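You operate a simulated robot arm through the tools that you are given. There is no shell and no other tool. Be economical: measure what you need, move in short steps, check, and stop when the job is done.

Carry out the task below with a simulated robot arm. There is one attempt and no reset: what you move stays moved.

TASK
Latch the blue sprung clamp in the jig, loosen its wing bolt and check its spring.
Fine: it waits in the orange tray; the orange lever latches it; wind the bolt right back once it is latched and press the yellow plunger; the clamp stays latched; leave the other clamps alone.

Only the result counts: the job must be done as asked and must still hold three seconds after the hand-in. Knocking over, shifting, dropping, spilling or breaking anything else fails it.

THE ROBOT
A 7-joint arm with a two-finger parallel gripper, fixed in place. Base frame: the origin is at the foot of the arm, x ahead of it, y to its left, z up; the work surface is at about z = 860. Units: mm, rad, N and s.
With the tool pointing down near the work surface it reaches from about 300 to 700 mm from the base axis. Its first joint turns from -1.152 to 1.152 rad. Payload 1.57 kg.
Tool frame: the origin (TCP) lies between the finger pads and is the grasp point; the fingertips stand 30 mm ahead of it; z points along the fingers, y is the line along which they close. The gripper opens to 110 mm. The fingers are 24 mm wide and 12 mm thick; the gripper's body (48 by 112 mm) begins 78 mm behind the TCP.
Orientation is that of the tool frame in the base frame, as a unit quaternion [w, x, y, z]. With the fingers straight down and closing along the base's y, the tool's x points along the base's -x, its y along +y and its z along -z.

THE INTERFACE
- The arm moves only by the tool play_rows. Its argument "deltas" is a list of rows, each a list of 3 entries, a list of its own where there are three numbers: the finger opening in cm, from 0 to 11, then the shift along the tool's x, y, z in units of 40 mm (1.0 is 40 mm), then the turn, a rotation vector about the tool's x, y, z in units of 5 degrees (1.0 is 5 degrees). In form: [[fingers, [tx, ty, tz], [ax, ay, az]], ...]. A call has 1 to 10 rows; each row shifts and turns the commanded pose from where the row before left it, along the tool's axes as they then stand. A call with a number of a shift or a turn outside -1 to 1 is refused whole. Rows are played at 5 a second. More than 50 mm and 0.15 rad between two rows, or a gripper value outside its range, and nothing of the call is played. Where a pose cannot be reached the arm comes as near as it can. A force on the tool above 40 N (or 10 N above the force at the start of the call, whichever is more), or a blocked arm, ends the call early, and 0.2 s more pass. Each finger travels about 108 mm/s and halts on what it meets, pressing with about 28 N; the grip force reading is that of the motor and also rises with nothing between the fingers. The clock runs only during rows and for 0.2 s after the last one: add rows that do not move to give the fingers time. The reply holds the time, the measured pose of the TCP, the force on the tool along the base axes, the opening and the grip force, in the units named above and with some noise, with the torque about the TCP (base axes, N m) and any sound that the robot's microphone picked up.
- Cameras (640 x 400 px; columns grow to the right, rows downward): "scene" is fixed at [164.8, -389, 1410.1]; the picture's right is [0.79, -0.61, 0.00], its down [-0.31, -0.40, -0.86] and it looks along [0.53, 0.68, -0.51] (base axes); focal length 312 px, centre (320, 200). "wrist" rides on the gripper at [70, 16, -141] in the tool frame; the picture's right is [-0.23, 0.97, 0.00], its down [-0.86, -0.20, -0.48] and it looks along [-0.47, -0.11, 0.88] (tool axes); focal length 222 px, centre (320, 200). There is no depth. A picture from a camera that has moved, and an enlarged one, comes with that camera's place and axes in the base frame and with its lens.
- get_image(camera): a new picture of that camera. The clock stands still meanwhile.
- close_up(camera, box): a new picture of the part [left, top, right, bottom] of that camera's present view, enlarged. The clock stands still meanwhile.
- job_done(): hands the job in; it is judged then, once.

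Work in short steps. Places have to be worked out from the pictures, the camera data and where the tool is seen: move nearer, look again, correct. Check each grasp and each placing, and mend what went wrong. You have 120 turns and 76 pictures in all, those below and enlarged ones among them. Open the gripper and draw the arm clear of the work before you hand the job in, unless the task says otherwise; then end with one line.

The tools are called after ">>>" as name(argument=value, ...) on one line, values as JSON. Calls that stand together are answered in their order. play_rows: Moves the arm, as the interface text tells. Its arguments: {"type":"object","properties":{"deltas":{"type":"array"}},"required":["deltas"]} The other tools are called the same way: get_image (camera) takes a picture; close_up (camera, box) takes an enlarged picture of a part of a camera's view; job_done () hands the job in.

At the start:

```text
time: 0.0
position: [438.1, -92.9, 1247.8]
tcp_rot: [0.0, 0.0, 1.0, 0.0]
contact_force: [0.9, 0.2, -0.1]
wrist_torque: [-0.03, -0.02, -0.02]
gripper_width: 109.9
grip_force: 0.1
```

scene: 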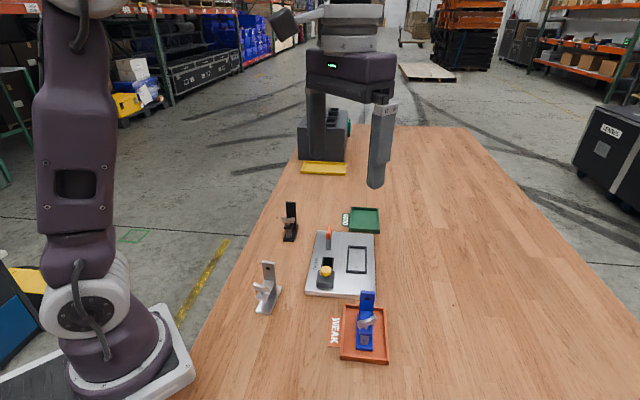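
wrist: 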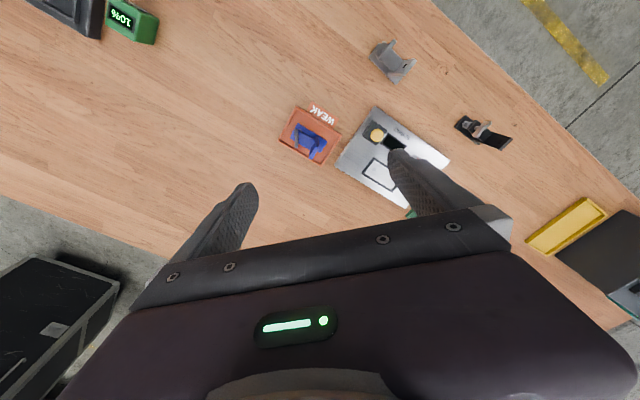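

I take enlarged views of the jig and the clamp to understand them.

>>> close_up(camera="scene", box=[240, 190, 420, 370])

>>> close_up(camera="wrist", box=[260, 30, 520, 220])

```text
2.22 times, centred on (330, 280) of scene
camera zoom: at [164.8, -389.0, 1410.1], right [0.79, -0.61, 0.0], down [-0.31, -0.4, -0.86], along [0.53, 0.68, -0.51], focal length 694 px, centre (298, 22)
```

zoom: 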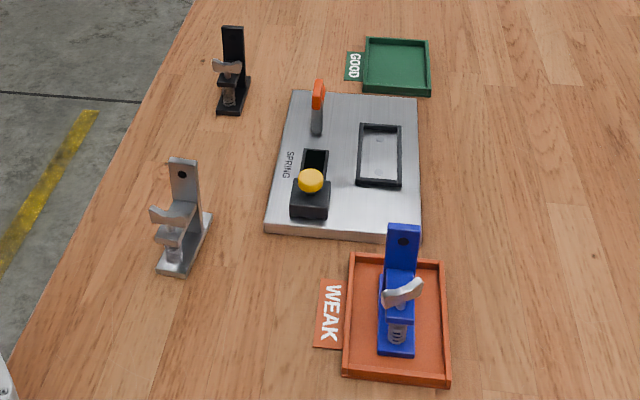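

```text
2.11 times, centred on (390, 125) of wrist
camera zoom: at [368.6, -75.1, 1389.0], right [0.23, 0.97, 0.0], down [0.86, -0.2, 0.48], along [0.47, -0.11, -0.88], focal length 468 px, centre (173, 358)
```

zoom: 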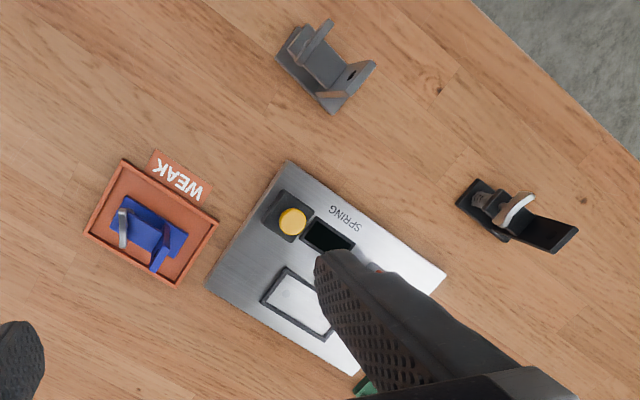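

The jig lies at about 45° (long axis ≈ (0.7,0.7)), the clamp near (486,-128). I move over the clamp for a closer look.

>>> play_rows(deltas=[[11, [-0.24, -0.175, 0.84], [0, 0, 0]], [11, [-0.24, -0.175, 0.84], [0, 0, 0]], [11, [-0.24, -0.175, 0.84], [0, 0, 0]], [11, [-0.24, -0.175, 0.84], [0, 0, 0]], [11, [-0.24, -0.175, 0.84], [0, 0, 0]], [11, [0, 0, 0], [0, 0, 0]]])

>>> get_image(camera="wrist")

>>> close_up(camera="wrist", box=[220, 60, 420, 210])

```text
time: 1.4
position: [489.9, -129.2, 1080.5]
tcp_rot: [-0.001, -0.001, 1.0, 0.0]
contact_force: [-1.0, 0.6, -0.9]
wrist_torque: [-0.01, -0.02, 0.0]
gripper_width: 110.1
grip_force: 0.1
```

```text
71 pictures are left
camera wrist: at [420.3, -111.2, 1220.5], right [0.23, 0.97, 0.0], down [0.86, -0.2, 0.48], along [0.47, -0.11, -0.88], focal length 222 px, centre (320, 200)
```

wrist: 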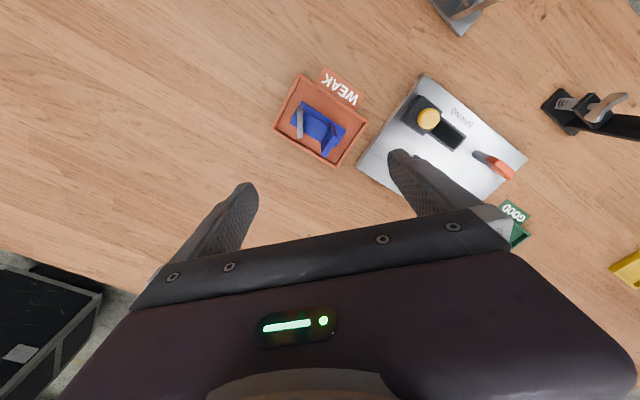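

```text
2.67 times, centred on (320, 135) of wrist
camera zoom: at [420.3, -111.2, 1220.5], right [0.23, 0.97, 0.0], down [0.86, -0.2, 0.48], along [0.47, -0.11, -0.88], focal length 592 px, centre (320, 373)
```

zoom: 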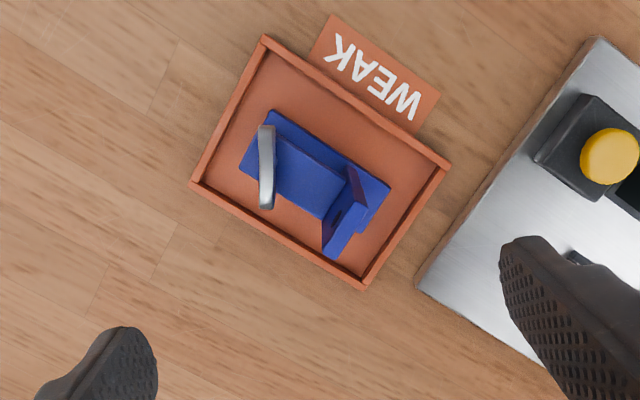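

The clamp base is about 78×33 mm, centred near (481,-127), along 45° like the jig. I now look at the jig, turning the tool by 45° to align with both.

>>> play_rows(deltas=[[11, [-0.6, 0.9, 0], [0, 0, 0]], [11, [-0.6, 0.9, 0], [0, 0, 0]], [11, [-0.6, 0.9, 0], [0, 0, -1]], [11, [0, 0, 0], [0, 0, -1]], [11, [0, 0, 0], [0, 0, -1]], [11, [0, 0, 0], [0, 0, -1]], [11, [0, 0, 0], [0, 0, -1]], [11, [0, 0, 0], [0, 0, -1]], [11, [0, 0, 0], [0, 0, -1]], [11, [0, 0, 0], [0, 0, -1]]])

>>> play_rows(deltas=[[11, [0, 0, 0], [0, 0, -1]], [11, [0, 0, 0], [0, 0, 0]], [11, [0, 0, 0], [0, 0, 0]]])

>>> get_image(camera="wrist")

```text
time: 3.6
position: [558.2, -18.6, 1080.2]
tcp_rot: [0.0, -0.344, 0.939, 0.0]
contact_force: [0.1, -0.4, 0.0]
wrist_torque: [0.01, -0.03, -0.01]
gripper_width: 110.0
grip_force: 0.1
```

```text
time: 4.4
position: [559.8, -18.7, 1079.8]
tcp_rot: [0.0, -0.384, 0.923, 0.001]
contact_force: [0.4, 0.2, -0.5]
wrist_torque: [-0.01, -0.02, -0.04]
gripper_width: 110.1
grip_force: 0.0
```

```text
69 pictures are left
camera wrist: at [498.3, -55.7, 1220.9], right [-0.53, 0.85, 0.0], down [0.75, 0.46, 0.48], along [0.41, 0.25, -0.88], focal length 222 px, centre (320, 200)
```

wrist: 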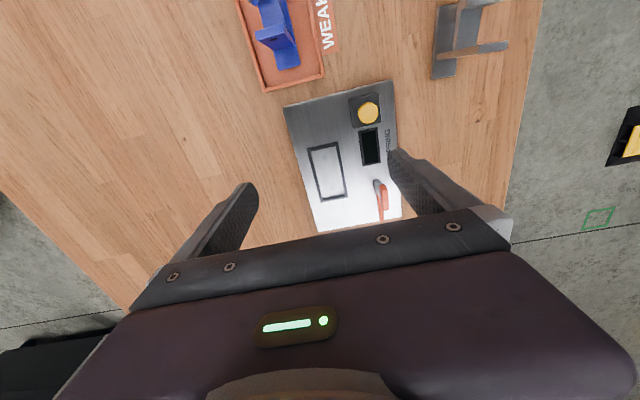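

Jig well in view; enlarging it.

>>> close_up(camera="wrist", box=[250, 70, 440, 240])

>>> close_up(camera="scene", box=[290, 210, 410, 370])

```text
2.35 times, centred on (345, 155) of wrist
camera zoom: at [498.3, -55.7, 1220.9], right [-0.53, 0.85, 0.0], down [0.75, 0.46, 0.48], along [0.41, 0.25, -0.88], focal length 523 px, centre (261, 306)
```

zoom: 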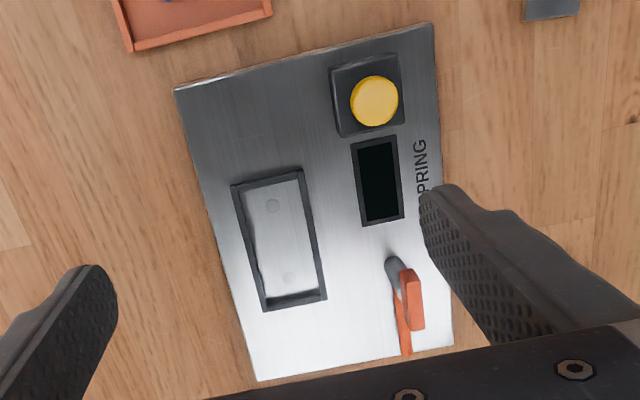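

```text
2.50 times, centred on (350, 290) of scene
camera zoom: at [164.8, -389.0, 1410.1], right [0.79, -0.61, 0.0], down [-0.31, -0.4, -0.86], along [0.53, 0.68, -0.51], focal length 780 px, centre (245, -25)
```

zoom: 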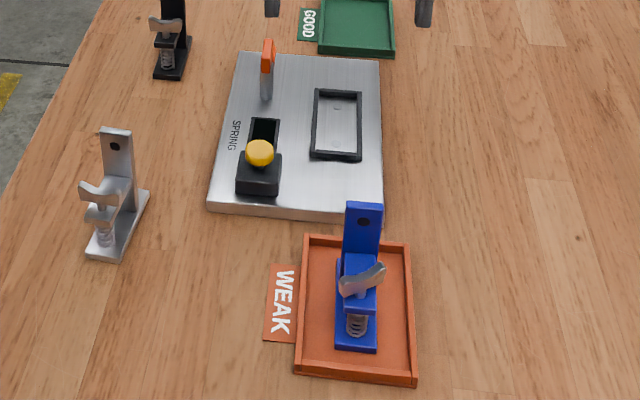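

The pocket is near (608,29), about 88×38 inside, aligned ~45°. I go over the clamp with this orientation and look closer.

>>> play_rows(deltas=[[11, [0.825, -0.13, 0.35], [0, 0, 0]], [11, [0.825, -0.13, 0.35], [0, 0, 0]], [11, [0.825, -0.13, 0.35], [0, 0, 0]], [11, [0.825, -0.13, 0.35], [0, 0, 0]], [11, [0, 0, 0], [0, 0, 0]], [11, [0, 0, 0], [0, 0, 0]]])

>>> close_up(camera="wrist", box=[230, 30, 430, 230])

>>> close_up(camera="scene", box=[320, 270, 410, 370])

```text
time: 5.8
position: [479.9, -125.2, 1023.8]
tcp_rot: [-0.001, -0.382, 0.924, 0.0]
contact_force: [0.1, 0.5, -0.2]
wrist_torque: [0.02, -0.04, 0.03]
gripper_width: 110.1
grip_force: 0.1
```

```text
2.00 times, centred on (330, 130) of wrist
camera zoom: at [418.9, -162.8, 1163.9], right [-0.53, 0.85, 0.0], down [0.75, 0.46, 0.48], along [0.41, 0.25, -0.88], focal length 444 px, centre (300, 340)
```

zoom: 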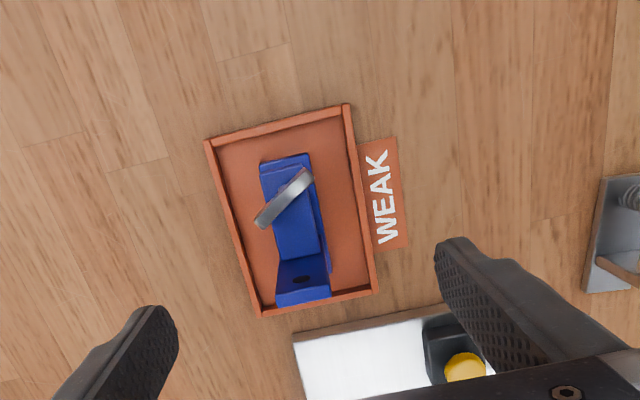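

```text
4.00 times, centred on (365, 320) of scene
camera zoom: at [164.8, -389.0, 1410.1], right [0.79, -0.61, 0.0], down [-0.31, -0.4, -0.86], along [0.53, 0.68, -0.51], focal length 1248 px, centre (140, -280)
```

zoom: 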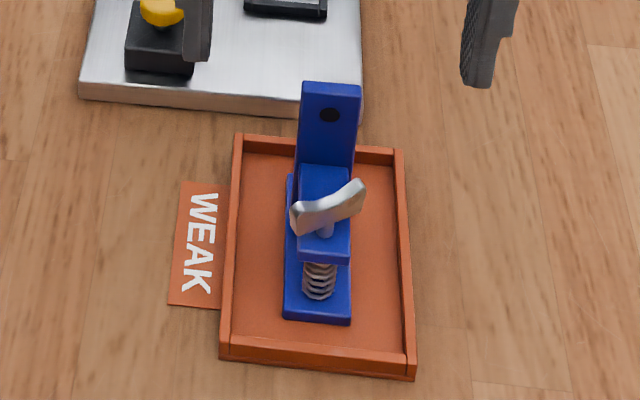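

The upright's top is at z≈957, centred with my tool laterally; its centre is ~25 mm ahead along the clamp axis. I move over it and descend to z≈915 with a 7 cm opening.

>>> play_rows(deltas=[[7, [-0.625, 0, 0], [0, 0, 0]], [7, [0, 0, 0.9], [0, 0, 0]], [7, [0, 0, 0.9], [0, 0, 0]], [7, [0, 0, 0.4], [0, 0, 0]], [7, [0, 0, 0], [0, 0, 0]]])

>>> close_up(camera="wrist", box=[200, 30, 440, 230])

>>> close_up(camera="scene", box=[310, 260, 410, 370])

```text
time: 7.0
position: [497.8, -109.6, 935.4]
tcp_rot: [0.0, -0.383, 0.924, 0.0]
contact_force: [-0.4, -0.2, 0.2]
wrist_torque: [-0.01, 0.04, 0.01]
gripper_width: 70.2
grip_force: 0.0
```

```text
2.00 times, centred on (320, 130) of wrist
camera zoom: at [436.6, -145.7, 1075.5], right [-0.53, 0.85, 0.0], down [0.75, 0.46, 0.48], along [0.41, 0.25, -0.88], focal length 444 px, centre (320, 340)
```

zoom: 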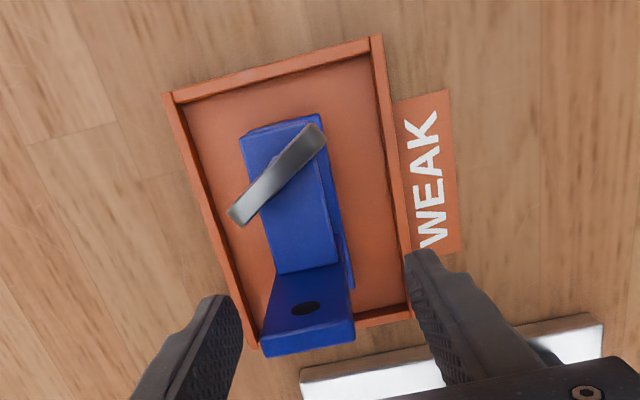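

```text
3.64 times, centred on (360, 315) of scene
camera zoom: at [164.8, -389.0, 1410.1], right [0.79, -0.61, 0.0], down [-0.31, -0.4, -0.86], along [0.53, 0.68, -0.51], focal length 1135 px, centre (174, -218)
```

zoom: 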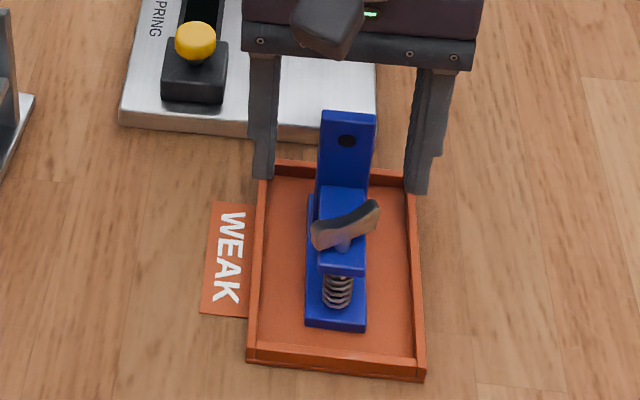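

Laterally centred; the upright's plate is ~8 mm behind my pad centre. I shift back 8 mm, descend 20 mm and close.

>>> play_rows(deltas=[[7, [0.2, 0, 0], [0, 0, 0]], [7, [0, 0, 0.5], [0, 0, 0]], [5, [0, 0, 0], [0, 0, 0]], [2, [0, 0, 0], [0, 0, 0]], [1, [0, 0, 0], [0, 0, 0]], [1, [0, 0, 0], [0, 0, 0]]])

```text
time: 8.4
position: [492.5, -116.1, 917.1]
tcp_rot: [0.0, -0.383, 0.924, 0.0]
contact_force: [1.4, -0.4, 0.1]
wrist_torque: [-0.03, -0.02, -0.01]
gripper_width: 27.8
grip_force: 28.4
```

Gripped at 27.8 mm. I lift slightly and check.

>>> play_rows(deltas=[[1, [0, 0, -0.5], [0, 0, 0]], [1, [0, 0, -1], [0, 0, 0]], [1, [0, 0, -1], [0, 0, 0]], [1, [0, 0, 0], [0, 0, 0]]])

>>> get_image(camera="wrist")

>>> close_up(camera="scene", box=[290, 210, 430, 350])

```text
time: 9.4
position: [493.4, -115.9, 1018.2]
tcp_rot: [0.0, -0.384, 0.923, 0.0]
contact_force: [-0.2, -1.2, -3.5]
wrist_torque: [-0.01, -0.05, -0.02]
gripper_width: 27.8
grip_force: 28.2
```

```text
62 pictures are left
camera wrist: at [432.2, -153.1, 1158.4], right [-0.53, 0.85, 0.0], down [0.75, 0.46, 0.48], along [0.41, 0.25, -0.88], focal length 222 px, centre (320, 200)
```

wrist: 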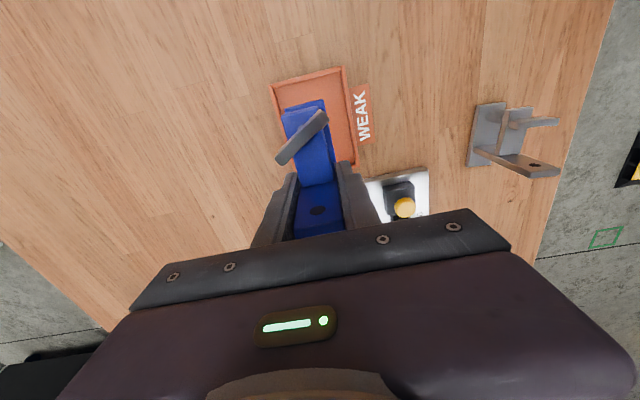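

```text
2.86 times, centred on (360, 280) of scene
camera zoom: at [164.9, -389.0, 1410.1], right [0.79, -0.61, 0.0], down [-0.31, -0.4, -0.86], along [0.53, 0.68, -0.51], focal length 892 px, centre (206, -29)
```

zoom: 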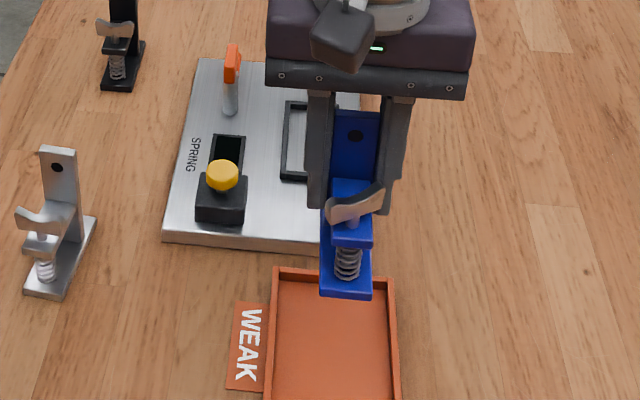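

The clamp is held. I carry it over the pocket (target TCP about a=468, i.e. (621,42)), staying high, and look.

>>> play_rows(deltas=[[1, [-1, 0.105, 0], [0, 0, 0]], [1, [-1, 0.105, 0], [0, 0, 0]], [1, [-1, 0.105, 0], [0, 0, 0]], [1, [-1, 0.105, 0], [0, 0, 0]], [1, [-1, 0.105, 0], [0, 0, 0]], [1, [0, 0, 0], [0, 0, 0]], [1, [0, 0, 0], [0, 0, 0]]])

>>> close_up(camera="wrist", box=[220, 70, 460, 220])

>>> close_up(camera="scene", box=[280, 180, 420, 310])

```text
time: 11.0
position: [620.2, 43.1, 1017.1]
tcp_rot: [0.0, -0.382, 0.924, 0.0]
contact_force: [0.7, -0.4, -2.0]
wrist_torque: [0.01, -0.05, 0.0]
gripper_width: 27.8
grip_force: 27.7
```

```text
2.67 times, centred on (340, 145) of wrist
camera zoom: at [558.7, 5.3, 1157.1], right [-0.53, 0.85, 0.0], down [0.75, 0.46, 0.48], along [0.41, 0.25, -0.88], focal length 592 px, centre (267, 347)
```

zoom: 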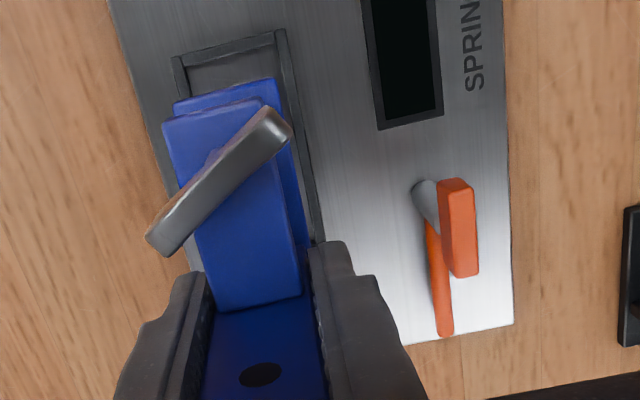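

```text
3.08 times, centred on (350, 245) of scene
camera zoom: at [164.9, -389.0, 1410.1], right [0.79, -0.61, 0.0], down [-0.31, -0.4, -0.86], along [0.53, 0.68, -0.51], focal length 960 px, centre (228, 62)
```

zoom: 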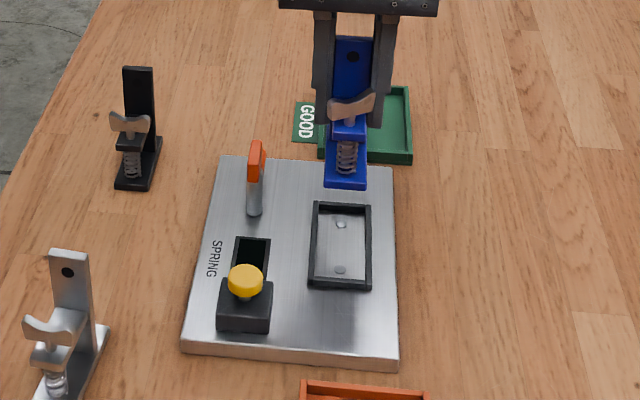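

Clamp is above the pocket, about 2 mm off sideways. I correct and descend 70 mm, then look.

>>> play_rows(deltas=[[1, [0, -0.05, 0.6], [0, 0, 0]], [1, [0, 0, 0.6], [0, 0, 0]], [1, [0, 0, 0.55], [0, 0, 0]], [1, [0, 0, 0], [0, 0, 0]], [1, [0, 0, 0], [0, 0, 0]]])

>>> close_up(camera="wrist", box=[220, 50, 460, 220])

>>> close_up(camera="scene", box=[300, 200, 400, 300])

```text
time: 12.2
position: [619.6, 41.4, 946.0]
tcp_rot: [-0.001, -0.383, 0.924, 0.0]
contact_force: [0.3, -0.8, -2.7]
wrist_torque: [0.04, -0.06, 0.0]
gripper_width: 28.0
grip_force: 28.3
```

```text
2.35 times, centred on (340, 135) of wrist
camera zoom: at [559.8, 4.3, 1086.2], right [-0.53, 0.85, 0.0], down [0.75, 0.46, 0.48], along [0.41, 0.25, -0.88], focal length 523 px, centre (273, 353)
```

zoom: 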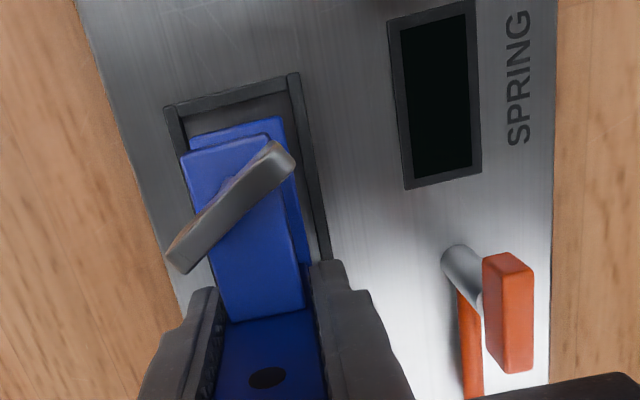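

```text
4.00 times, centred on (350, 250) of scene
camera zoom: at [164.9, -389.0, 1410.1], right [0.79, -0.61, 0.0], down [-0.31, -0.4, -0.86], along [0.53, 0.68, -0.51], focal length 1248 px, centre (200, 0)
```

zoom: 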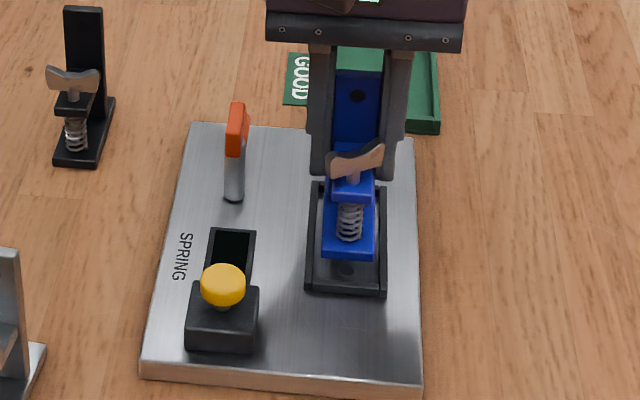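

Alignment looks good (lateral within 1 mm, about 4–5 mm of end clearance). I lower gently, watching force.

>>> play_rows(deltas=[[1, [0, 0, 0.15], [0, 0, 0]], [1, [0, 0, 0.15], [0, 0, 0]], [1, [0, 0, 0.1], [0, 0, 0]], [1, [0, 0, 0], [0, 0, 0]]])

>>> play_rows(deltas=[[1, [0, 0, 0.05], [0, 0, 0]], [1, [0, 0, 0.05], [0, 0, 0]], [1, [0, 0, 0], [0, 0, 0]]])

```text
time: 13.2
position: [619.9, 41.9, 930.1]
tcp_rot: [0.0, -0.384, 0.924, 0.0]
contact_force: [-0.4, 0.1, -3.0]
wrist_torque: [0.01, -0.06, -0.03]
gripper_width: 28.0
grip_force: 28.0
```

```text
time: 14.0
position: [619.4, 40.4, 925.7]
tcp_rot: [0.001, -0.383, 0.924, 0.0]
contact_force: [4.1, 4.4, 13.7]
wrist_torque: [0.1, 0.11, -0.07]
gripper_width: 28.0
grip_force: 28.5
```

Contact at TCP z≈926. I look to see whether it is on the floor or on the rim.

>>> close_up(camera="wrist", box=[240, 50, 400, 200])

>>> close_up(camera="scene", box=[320, 220, 390, 290])

```text
2.67 times, centred on (320, 125) of wrist
camera zoom: at [558.9, 3.6, 1066.9], right [-0.53, 0.85, 0.0], down [0.74, 0.46, 0.48], along [0.41, 0.25, -0.88], focal length 592 px, centre (320, 400)
```

zoom: 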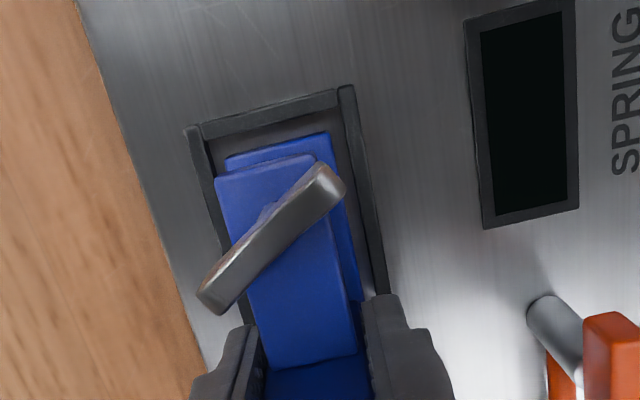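

```text
5.71 times, centred on (355, 255) of scene
camera zoom: at [164.7, -388.9, 1410.1], right [0.79, -0.61, 0.0], down [-0.31, -0.4, -0.86], along [0.53, 0.68, -0.51], focal length 1783 px, centre (120, -114)
```

zoom: 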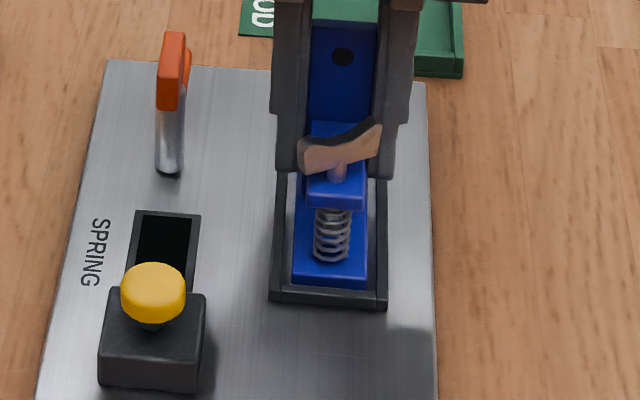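

It sits inside the rim with gaps all round, contact centred under the base: on the floor. I open slightly and look.

>>> play_rows(deltas=[[3.4, [0, 0, 0], [0, 0, 0]], [4.2, [0, 0, 0], [0, 0, 0]], [4.2, [0, 0, 0], [0, 0, 0]]])

>>> close_up(camera="wrist", box=[240, 50, 400, 200])

```text
time: 14.8
position: [618.9, 39.5, 926.6]
tcp_rot: [0.0, -0.383, 0.924, 0.0]
contact_force: [-0.5, -0.7, 0.2]
wrist_torque: [-0.01, -0.01, -0.01]
gripper_width: 42.1
grip_force: 0.1
```

```text
2.67 times, centred on (320, 125) of wrist
camera zoom: at [558.6, 3.1, 1066.4], right [-0.53, 0.85, 0.0], down [0.75, 0.46, 0.48], along [0.41, 0.25, -0.88], focal length 592 px, centre (320, 400)
```

zoom: 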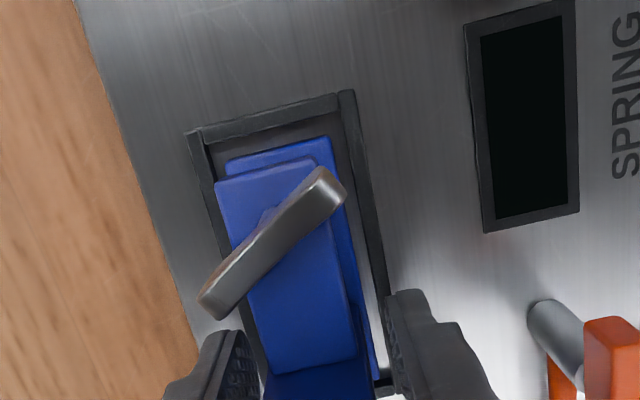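

Released. I lift clear and check the seating.

>>> play_rows(deltas=[[4.5, [0, 0, -0.9], [0, 0, 0]], [5, [0, 0, -0.9], [0, 0, 0]], [5, [0, 0, -0.9], [0, 0, 0]], [5, [0.9, 0, 0], [0, 0, 0]], [5, [0.9, 0, 0], [0, 0, 0]], [5, [0, 0, 0], [0, 0, 0]]])

>>> close_up(camera="wrist", box=[230, 60, 430, 240])

>>> close_up(camera="scene", box=[300, 210, 390, 300])

```text
time: 16.2
position: [570.8, -10.9, 1034.8]
tcp_rot: [0.0, -0.383, 0.924, 0.0]
contact_force: [-0.4, 1.0, 0.0]
wrist_torque: [-0.02, 0.03, 0.02]
gripper_width: 50.3
grip_force: 0.1
```

```text
2.22 times, centred on (330, 150) of wrist
camera zoom: at [510.2, -47.8, 1175.5], right [-0.53, 0.85, 0.0], down [0.75, 0.46, 0.48], along [0.41, 0.25, -0.88], focal length 494 px, centre (298, 311)
```

zoom: 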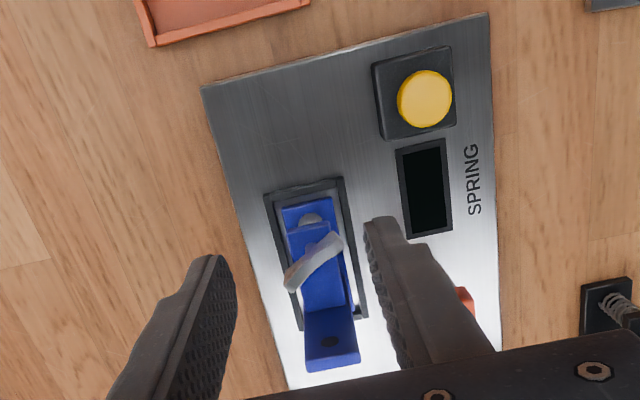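

```text
4.44 times, centred on (345, 255) of scene
camera zoom: at [164.8, -389.0, 1410.1], right [0.79, -0.61, 0.0], down [-0.31, -0.4, -0.86], along [0.53, 0.68, -0.51], focal length 1387 px, centre (209, -44)
```

zoom: 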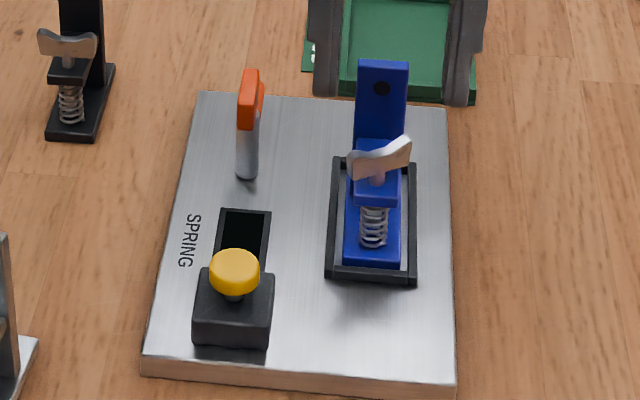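

I want to verify the rear end isn't on the rim, so I move the camera over the rear of the clamp.

>>> play_rows(deltas=[[5, [-0.9, 0, -0.2], [0, 0, 0]], [5, [-0.9, 0, 0], [0, 0, 0]], [5, [-0.9, 0, 0], [0, 0, 0]], [5, [-0.9, 0, 0], [0, 0, 0]], [5, [0, 0, 0], [0, 0, 0]]])

>>> close_up(camera="wrist", box=[220, 20, 440, 200])

```text
time: 17.4
position: [661.6, 91.5, 1040.2]
tcp_rot: [-0.007, -0.399, 0.917, -0.003]
contact_force: [0.4, -0.7, -0.1]
wrist_torque: [0.0, 0.0, 0.01]
gripper_width: 49.9
grip_force: 0.2
out of reach, approached as far as the arm can: row 4
```

```text
2.22 times, centred on (330, 110) of wrist
camera zoom: at [605.0, 54.4, 1182.5], right [-0.56, 0.83, 0.0], down [0.74, 0.49, 0.46], along [0.39, 0.26, -0.89], focal length 494 px, centre (298, 400)
```

zoom: 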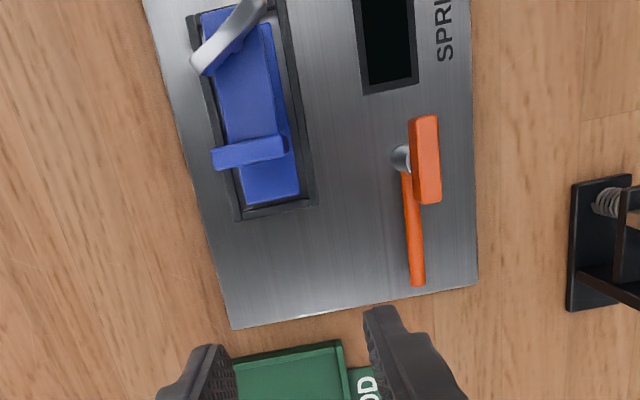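

The base is seated within the rim. The lever seems to be a vertical shaft near (578,107) with a handle block on top (z≈931, long side along the jig) and a low latch arm pointing away; I zoom in to confirm.

>>> close_up(camera="scene", box=[320, 215, 370, 260])

>>> close_up(camera="wrist", box=[370, 50, 450, 160])

```text
8.89 times, centred on (345, 238) of scene
camera zoom: at [164.8, -389.0, 1410.1], right [0.79, -0.61, 0.0], down [-0.31, -0.4, -0.86], along [0.53, 0.68, -0.51], focal length 2774 px, centre (98, -133)
```

zoom: 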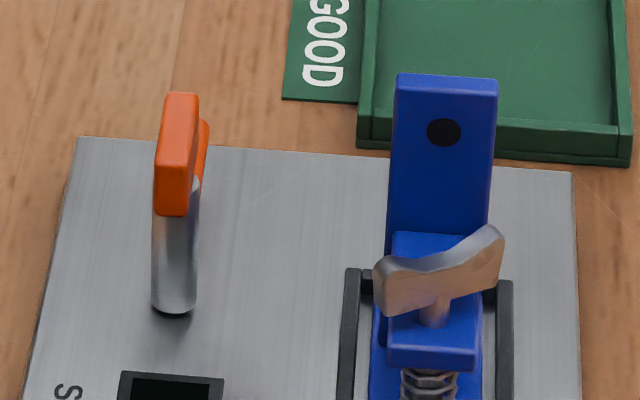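

```text
3.64 times, centred on (410, 105) of wrist
camera zoom: at [605.0, 54.4, 1182.5], right [-0.56, 0.83, 0.0], down [0.74, 0.49, 0.46], along [0.39, 0.26, -0.89], focal length 808 px, centre (-7, 546)
```

zoom: 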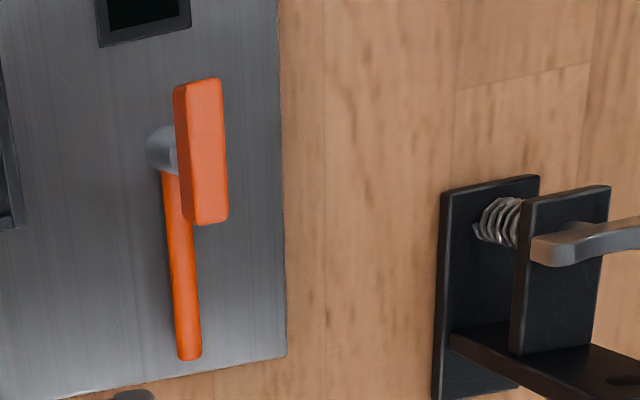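

Confirmed: vertical shaft, round latch arm at z≈892 pointing +a, needs a clockwise quarter-turn to lie over the clamp's rear ledge. I move above the handle.

>>> play_rows(deltas=[[5, [0.46, 0.58, 0], [0, 0, 0]], [5, [0.46, 0.58, 0], [0, 0, 0]], [5, [0.46, 0.58, 0], [0, 0, 0]], [5, [0, 0, 0], [0, 0, 0]], [5, [0, 0, 0], [0, 0, 0]]])

>>> get_image(camera="wrist")

```text
time: 18.6
position: [579.5, 97.7, 1044.0]
tcp_rot: [0.0, -0.383, 0.924, 0.0]
contact_force: [-0.2, -0.3, 0.9]
wrist_torque: [0.01, -0.02, 0.0]
gripper_width: 50.1
grip_force: 0.1
```

```text
48 pictures are left
camera wrist: at [519.0, 60.9, 1184.9], right [-0.53, 0.85, 0.0], down [0.75, 0.46, 0.48], along [0.41, 0.25, -0.88], focal length 222 px, centre (320, 200)
```

wrist: 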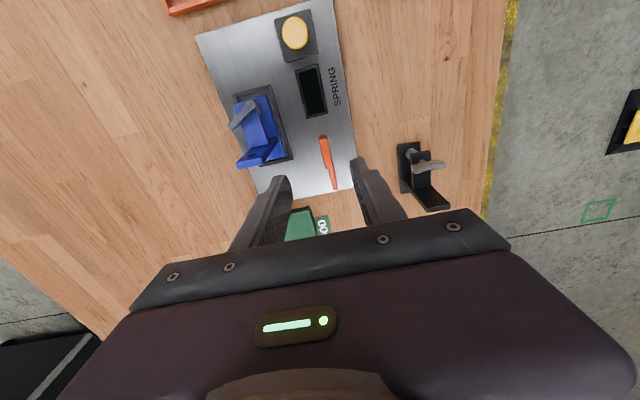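

Handle measured at ≈(580,107). I centre and descend most of the way.

>>> play_rows(deltas=[[5, [-0.17, 0.165, 0.6], [0, 0, 0]], [5, [0, 0, 0.7], [0, 0, 0]], [5, [0, 0, 0.7], [0, 0, 0]], [5, [0, 0, 0], [0, 0, 0]], [5, [0, 0, 0], [0, 0, 0]]])

>>> close_up(camera="wrist", box=[230, 60, 430, 240])

>>> close_up(camera="scene", box=[300, 190, 390, 280])

```text
time: 19.8
position: [580.1, 110.7, 965.0]
tcp_rot: [0.0, -0.384, 0.923, 0.0]
contact_force: [0.4, -0.6, 0.2]
wrist_torque: [-0.03, -0.02, 0.0]
gripper_width: 50.1
grip_force: 0.1
```

```text
2.22 times, centred on (330, 150) of wrist
camera zoom: at [519.0, 73.4, 1105.2], right [-0.53, 0.85, 0.0], down [0.75, 0.46, 0.48], along [0.41, 0.25, -0.88], focal length 494 px, centre (298, 311)
```

zoom: 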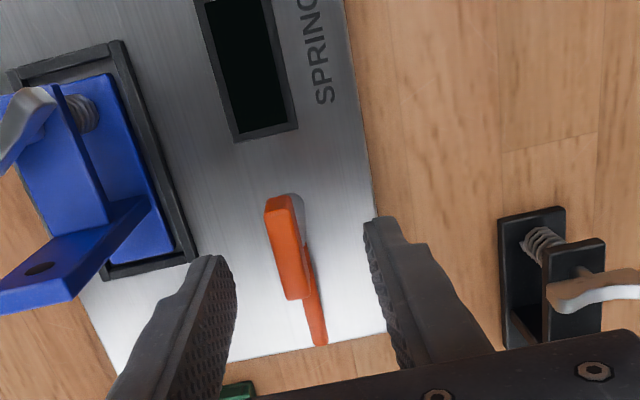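

```text
4.44 times, centred on (345, 235) of scene
camera zoom: at [164.8, -389.0, 1410.1], right [0.79, -0.61, 0.0], down [-0.31, -0.4, -0.86], along [0.53, 0.68, -0.51], focal length 1387 px, centre (209, 44)
```

zoom: 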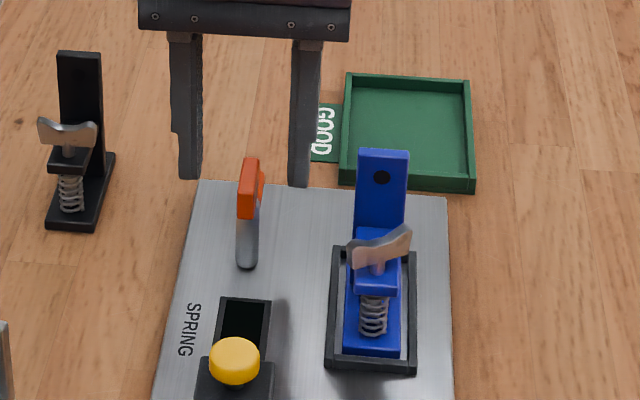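

Handle centre ≈(578,105.5); a small correction, then descend to z≈928 and grip it.

>>> play_rows(deltas=[[5, [0.1, -0.06, 0.3], [0, 0, 0]], [5, [0, 0, 0.6], [0, 0, 0]], [4, [0, 0, 0], [0, 0, 0]], [2, [0, 0, 0], [0, 0, 0]], [0.5, [0, 0, 0], [0, 0, 0]], [0.5, [0, 0, 0], [0, 0, 0]]])

>>> close_up(camera="scene", box=[300, 190, 390, 280])

```text
time: 21.2
position: [579.7, 106.9, 925.6]
tcp_rot: [-0.001, -0.383, 0.924, 0.0]
contact_force: [-5.1, 2.6, -2.5]
wrist_torque: [-0.09, -0.33, -0.03]
gripper_width: 13.9
grip_force: 29.6
```

```text
4.44 times, centred on (345, 235) of scene
camera zoom: at [164.8, -388.9, 1410.1], right [0.79, -0.61, 0.0], down [-0.31, -0.4, -0.86], along [0.53, 0.68, -0.51], focal length 1387 px, centre (209, 44)
```

zoom: 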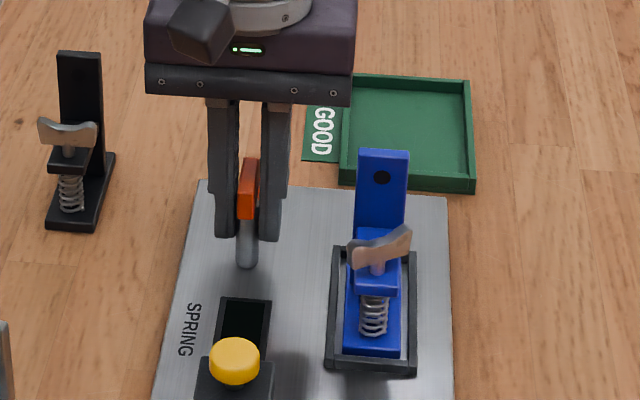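

Gripped. I start turning clockwise (about +tool z), 15° first, checking torque.

>>> play_rows(deltas=[[0.5, [0, 0.03, 0], [0, 0, 0]], [0.5, [0, 0, 0], [0, 0, 0.6]], [0.5, [0, 0, 0], [0, 0, 0.8]], [0.5, [0, 0, 0], [0, 0, 0.8]], [0.5, [0, 0, 0], [0, 0, 0.8]], [0.5, [0, 0, 0], [0, 0, 0]]])

>>> close_up(camera="scene", box=[300, 190, 390, 280])

```text
time: 22.6
position: [581.4, 107.4, 925.2]
tcp_rot: [-0.001, -0.259, 0.966, 0.0]
contact_force: [1.6, -1.4, -23.3]
wrist_torque: [-0.31, -0.25, -0.01]
gripper_width: 13.5
grip_force: 30.3
```

```text
4.44 times, centred on (345, 235) of scene
camera zoom: at [165.3, -389.0, 1410.0], right [0.79, -0.61, 0.0], down [-0.31, -0.4, -0.86], along [0.53, 0.68, -0.51], focal length 1387 px, centre (209, 44)
```

zoom: 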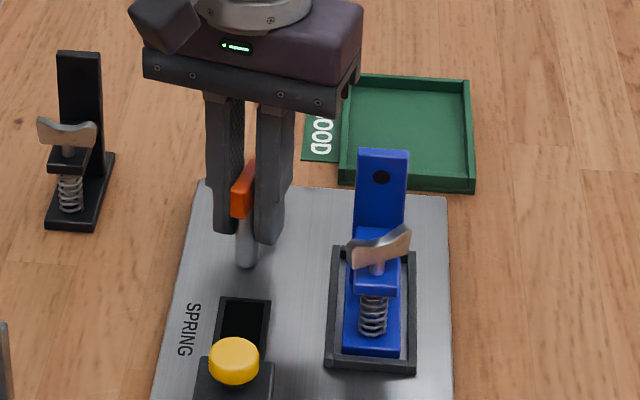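

The lever turns (15°), with a −23 N vertical load; I relieve it with a small downward shift and continue.

>>> play_rows(deltas=[[0.5, [0, 0, 0.04], [0, 0, 0]], [0.5, [0, 0, 0], [0, 0, 0]]])

```text
time: 23.2
position: [580.9, 107.5, 926.5]
tcp_rot: [0.0, -0.259, 0.966, 0.0]
contact_force: [-7.6, -1.3, 10.7]
wrist_torque: [-0.08, 1.09, 0.01]
gripper_width: 13.8
grip_force: 30.2
```

Force has reversed so height is about right. Continue turning.

>>> play_rows(deltas=[[0.5, [0, 0, -0.015], [0, 0, 1]], [0.5, [0, 0, 0], [0, 0, 1]], [0.5, [0, 0, 0], [0, 0, 1]], [0.5, [0, 0, 0], [0, 0, 1]], [0.5, [0, 0, 0], [0, 0, 1]], [0.5, [0, 0, 0], [0, 0, 0]]])

```text
time: 24.6
position: [581.2, 105.6, 926.3]
tcp_rot: [0.001, -0.044, 0.999, 0.0]
contact_force: [-3.3, -10.7, 18.9]
wrist_torque: [0.09, 0.0, 0.0]
gripper_width: 13.9
grip_force: 29.9
```

About 40° turned. I relieve small side/vertical loads and go on.

>>> play_rows(deltas=[[0.5, [0, -0.04, -0.03], [0, 0, 0]], [0.5, [0, 0, 0], [0, 0, 1]], [0.5, [0, 0, 0], [0, 0, 1]], [0.5, [0, 0, 0], [0, 0, 1]], [0.5, [0, 0, 0], [0, 0, 1]], [0.5, [0, 0, 0], [0, 0, 0]]])

>>> close_up(camera="scene", box=[300, 190, 390, 280])

```text
time: 26.0
position: [581.9, 105.2, 926.3]
tcp_rot: [-0.001, 0.132, 0.991, 0.001]
contact_force: [10.2, -4.3, -18.8]
wrist_torque: [0.25, -0.7, -0.02]
gripper_width: 13.7
grip_force: 30.2
```

```text
4.44 times, centred on (345, 235) of scene
camera zoom: at [165.4, -389.1, 1410.0], right [0.79, -0.61, 0.0], down [-0.31, -0.4, -0.86], along [0.53, 0.68, -0.51], focal length 1387 px, centre (209, 44)
```

zoom: 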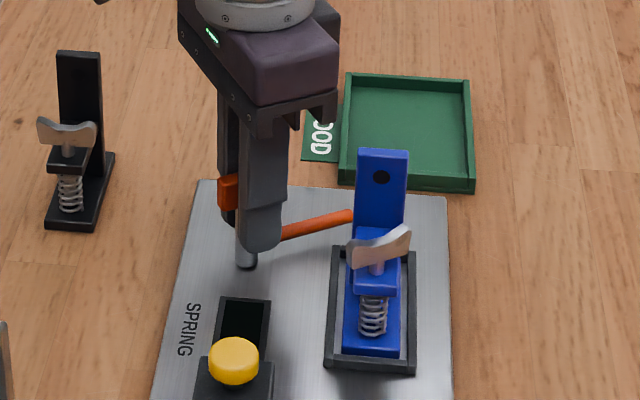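

At 60° the arm is approaching the ledge behind the upright. I continue.

>>> play_rows(deltas=[[0.5, [0, 0, 0.02], [0, 0, 0.8]], [0.5, [0, 0, 0], [0, 0, 0.8]], [0.5, [0, 0, 0], [0, 0, 0.8]], [0.5, [0, 0, 0], [0, 0, 0.8]], [0.5, [0, 0, 0], [0, 0, 0]]])

>>> close_up(camera="scene", box=[300, 190, 390, 280])

```text
time: 27.2
position: [582.4, 104.2, 927.3]
tcp_rot: [-0.001, 0.268, 0.963, -0.002]
contact_force: [5.9, -8.2, -17.9]
wrist_torque: [0.19, -0.42, -0.01]
gripper_width: 13.8
grip_force: 30.3
```

```text
4.44 times, centred on (345, 235) of scene
camera zoom: at [165.3, -389.2, 1410.0], right [0.79, -0.61, 0.0], down [-0.31, -0.4, -0.86], along [0.53, 0.68, -0.51], focal length 1387 px, centre (209, 44)
```

zoom: 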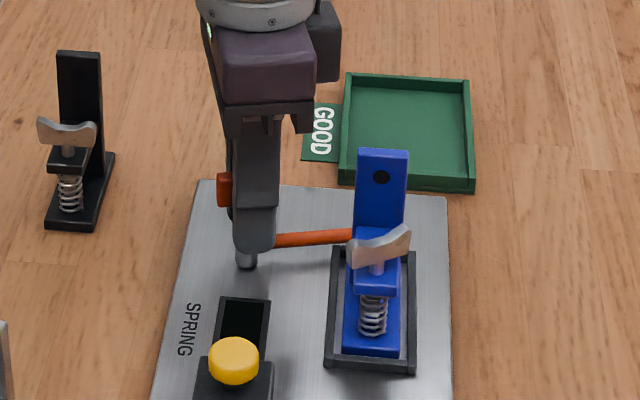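

76° now; continuing to about 90°.

>>> play_rows(deltas=[[0.5, [-0.04, 0, 0.01], [0, 0, 0.7]], [0.5, [0, 0, 0], [0, 0, 0.7]], [0.5, [0, 0, 0], [0, 0, 0.7]], [0.5, [0, 0, 0], [0, 0, 0.7]], [0.5, [0, 0, 0], [0, 0, 0]]])

>>> close_up(camera="scene", box=[300, 190, 390, 280])

```text
time: 28.4
position: [580.5, 103.8, 925.8]
tcp_rot: [-0.001, 0.383, 0.924, -0.001]
contact_force: [-27.6, -8.8, 19.6]
wrist_torque: [0.2, 0.44, 0.05]
gripper_width: 13.6
grip_force: 30.0
```

```text
4.44 times, centred on (345, 235) of scene
camera zoom: at [163.8, -389.3, 1410.1], right [0.79, -0.61, 0.0], down [-0.31, -0.4, -0.86], along [0.53, 0.68, -0.51], focal length 1387 px, centre (209, 44)
```

zoom: 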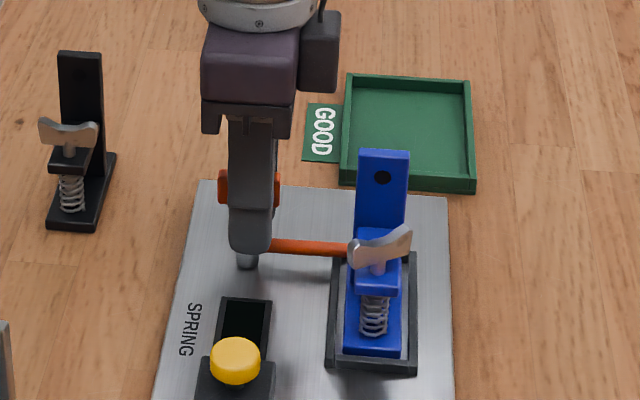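

Arm is now perpendicular over the rear ledge. I relieve the side force and try a few degrees more to find the stop.

>>> play_rows(deltas=[[0.5, [0.03, -0.05, -0.03], [0, 0, 0]], [0.5, [0, 0, 0], [0, 0, 0.6]], [0.5, [0, 0, 0], [0, 0, 0.6]], [0.5, [0, 0, 0], [0, 0, 0]]])

>>> get_image(camera="wrist")

```text
time: 29.4
position: [579.9, 103.6, 926.1]
tcp_rot: [0.0, 0.431, 0.902, 0.0]
contact_force: [6.3, -1.3, -17.4]
wrist_torque: [-0.76, -0.14, 0.01]
gripper_width: 13.8
grip_force: 30.1
```

```text
40 pictures are left
camera wrist: at [548.7, 169.3, 1066.9], right [0.9, 0.44, 0.0], down [0.38, -0.79, 0.48], along [0.21, -0.43, -0.88], focal length 222 px, centre (320, 200)
```

wrist: 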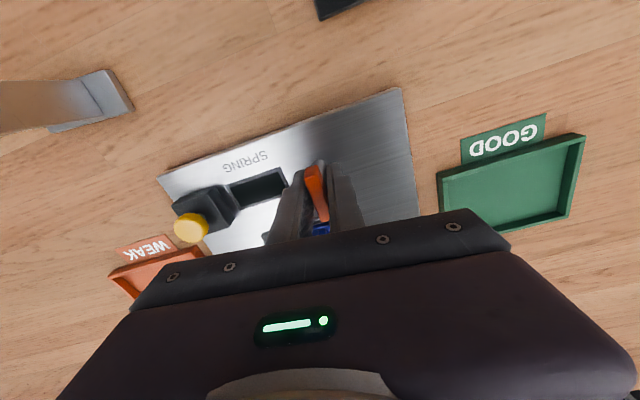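

Now at 96° with no torque. I check the arm closely.

>>> close_up(camera="scene", box=[325, 225, 385, 265])

```text
10.00 times, centred on (355, 245) of scene
camera zoom: at [165.3, -389.0, 1410.0], right [0.79, -0.61, 0.0], down [-0.31, -0.4, -0.86], along [0.53, 0.68, -0.51], focal length 3121 px, centre (-30, -250)
```

zoom: 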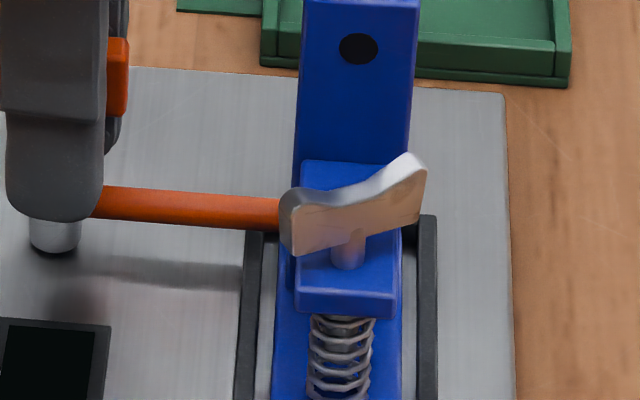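

Arm passes behind the upright, over the base. I add a few degrees more to find the end stop.

>>> play_rows(deltas=[[0.5, [0, 0, 0.02], [0, 0, 0.5]], [0.5, [0, 0, 0], [0, 0, 0.5]], [0.5, [0, 0, 0], [0, 0, 0]]])

>>> close_up(camera="scene", box=[325, 225, 385, 265])

```text
time: 30.2
position: [580.5, 104.5, 925.7]
tcp_rot: [0.001, 0.469, 0.883, 0.0]
contact_force: [6.7, 5.5, 0.5]
wrist_torque: [-0.41, 0.2, 0.84]
gripper_width: 14.2
grip_force: 30.6
```

```text
10.00 times, centred on (355, 245) of scene
camera zoom: at [165.0, -388.9, 1410.1], right [0.79, -0.61, 0.0], down [-0.31, -0.4, -0.86], along [0.53, 0.68, -0.51], focal length 3121 px, centre (-30, -250)
```

zoom: 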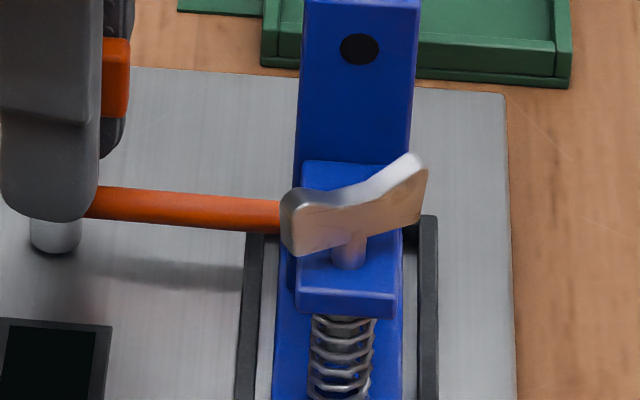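

Torque about z jumped to 0.84 N m with no further arm motion: end stop reached. I relieve, open and lift.

>>> play_rows(deltas=[[0.5, [0, 0, 0], [0, 0, -0.6]], [3, [0, 0, 0], [0, 0, 0]], [4, [0, 0, 0], [0, 0, 0]], [4, [0, 0, -0.7], [0, 0, 0]], [4, [0, 0, -1], [0, 0, 0]], [4, [0, 0, -1], [0, 0, 0]], [4, [0, 0, 0], [0, 0, 0]]])

>>> close_up(camera="scene", box=[300, 200, 390, 290])

```text
time: 31.8
position: [578.0, 102.6, 1034.1]
tcp_rot: [0.001, 0.446, 0.895, -0.001]
contact_force: [-0.6, -0.1, 0.2]
wrist_torque: [-0.05, 0.02, -0.03]
gripper_width: 39.7
grip_force: 0.1
```

```text
4.44 times, centred on (345, 245) of scene
camera zoom: at [164.8, -389.0, 1410.1], right [0.79, -0.61, 0.0], down [-0.31, -0.4, -0.86], along [0.53, 0.68, -0.51], focal length 1387 px, centre (209, 0)
```

zoom: 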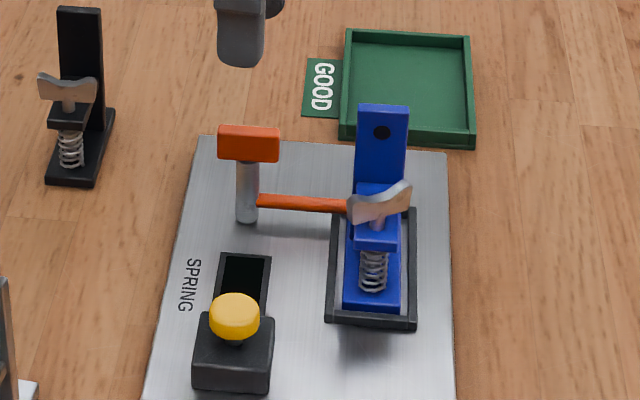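

Latched. The wing bolt is at about (589,11), z≈932–946, wing azimuth ≈−17°. I move over it and turn the tool so the fingers close across the wing.

>>> play_rows(deltas=[[4, [-0.66, -0.4, 0], [0, 0, 0]], [4, [-0.66, -0.4, 0], [0, 0, 0]], [4, [-0.66, -0.4, 0], [0, 0, 0]], [4, [0, 0, 0], [0, 0, -1]], [4, [0, 0, 0], [0, 0, -1]], [4, [0, 0, 0], [0, 0, -1]], [4, [0, 0, 0], [0, 0, -1]], [4, [0, 0, 0], [0, 0, -1]], [4, [0, 0, 0], [0, 0, -1]], [4, [0, 0, 0], [0, 0, -1]]])

>>> close_up(camera="wrist", box=[220, 70, 420, 230])

```text
time: 34.0
position: [589.5, 11.7, 1034.4]
tcp_rot: [0.0, 0.155, 0.988, 0.0]
contact_force: [-0.3, -0.4, 0.6]
wrist_torque: [0.0, 0.0, -0.01]
gripper_width: 40.2
grip_force: 0.1
```

```text
2.50 times, centred on (320, 150) of wrist
camera zoom: at [527.6, 49.6, 1174.6], right [0.52, 0.86, 0.0], down [0.75, -0.45, 0.48], along [0.41, -0.25, -0.88], focal length 555 px, centre (320, 325)
```

zoom: 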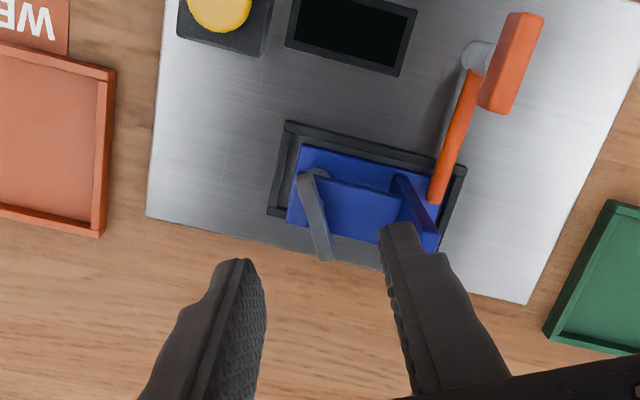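

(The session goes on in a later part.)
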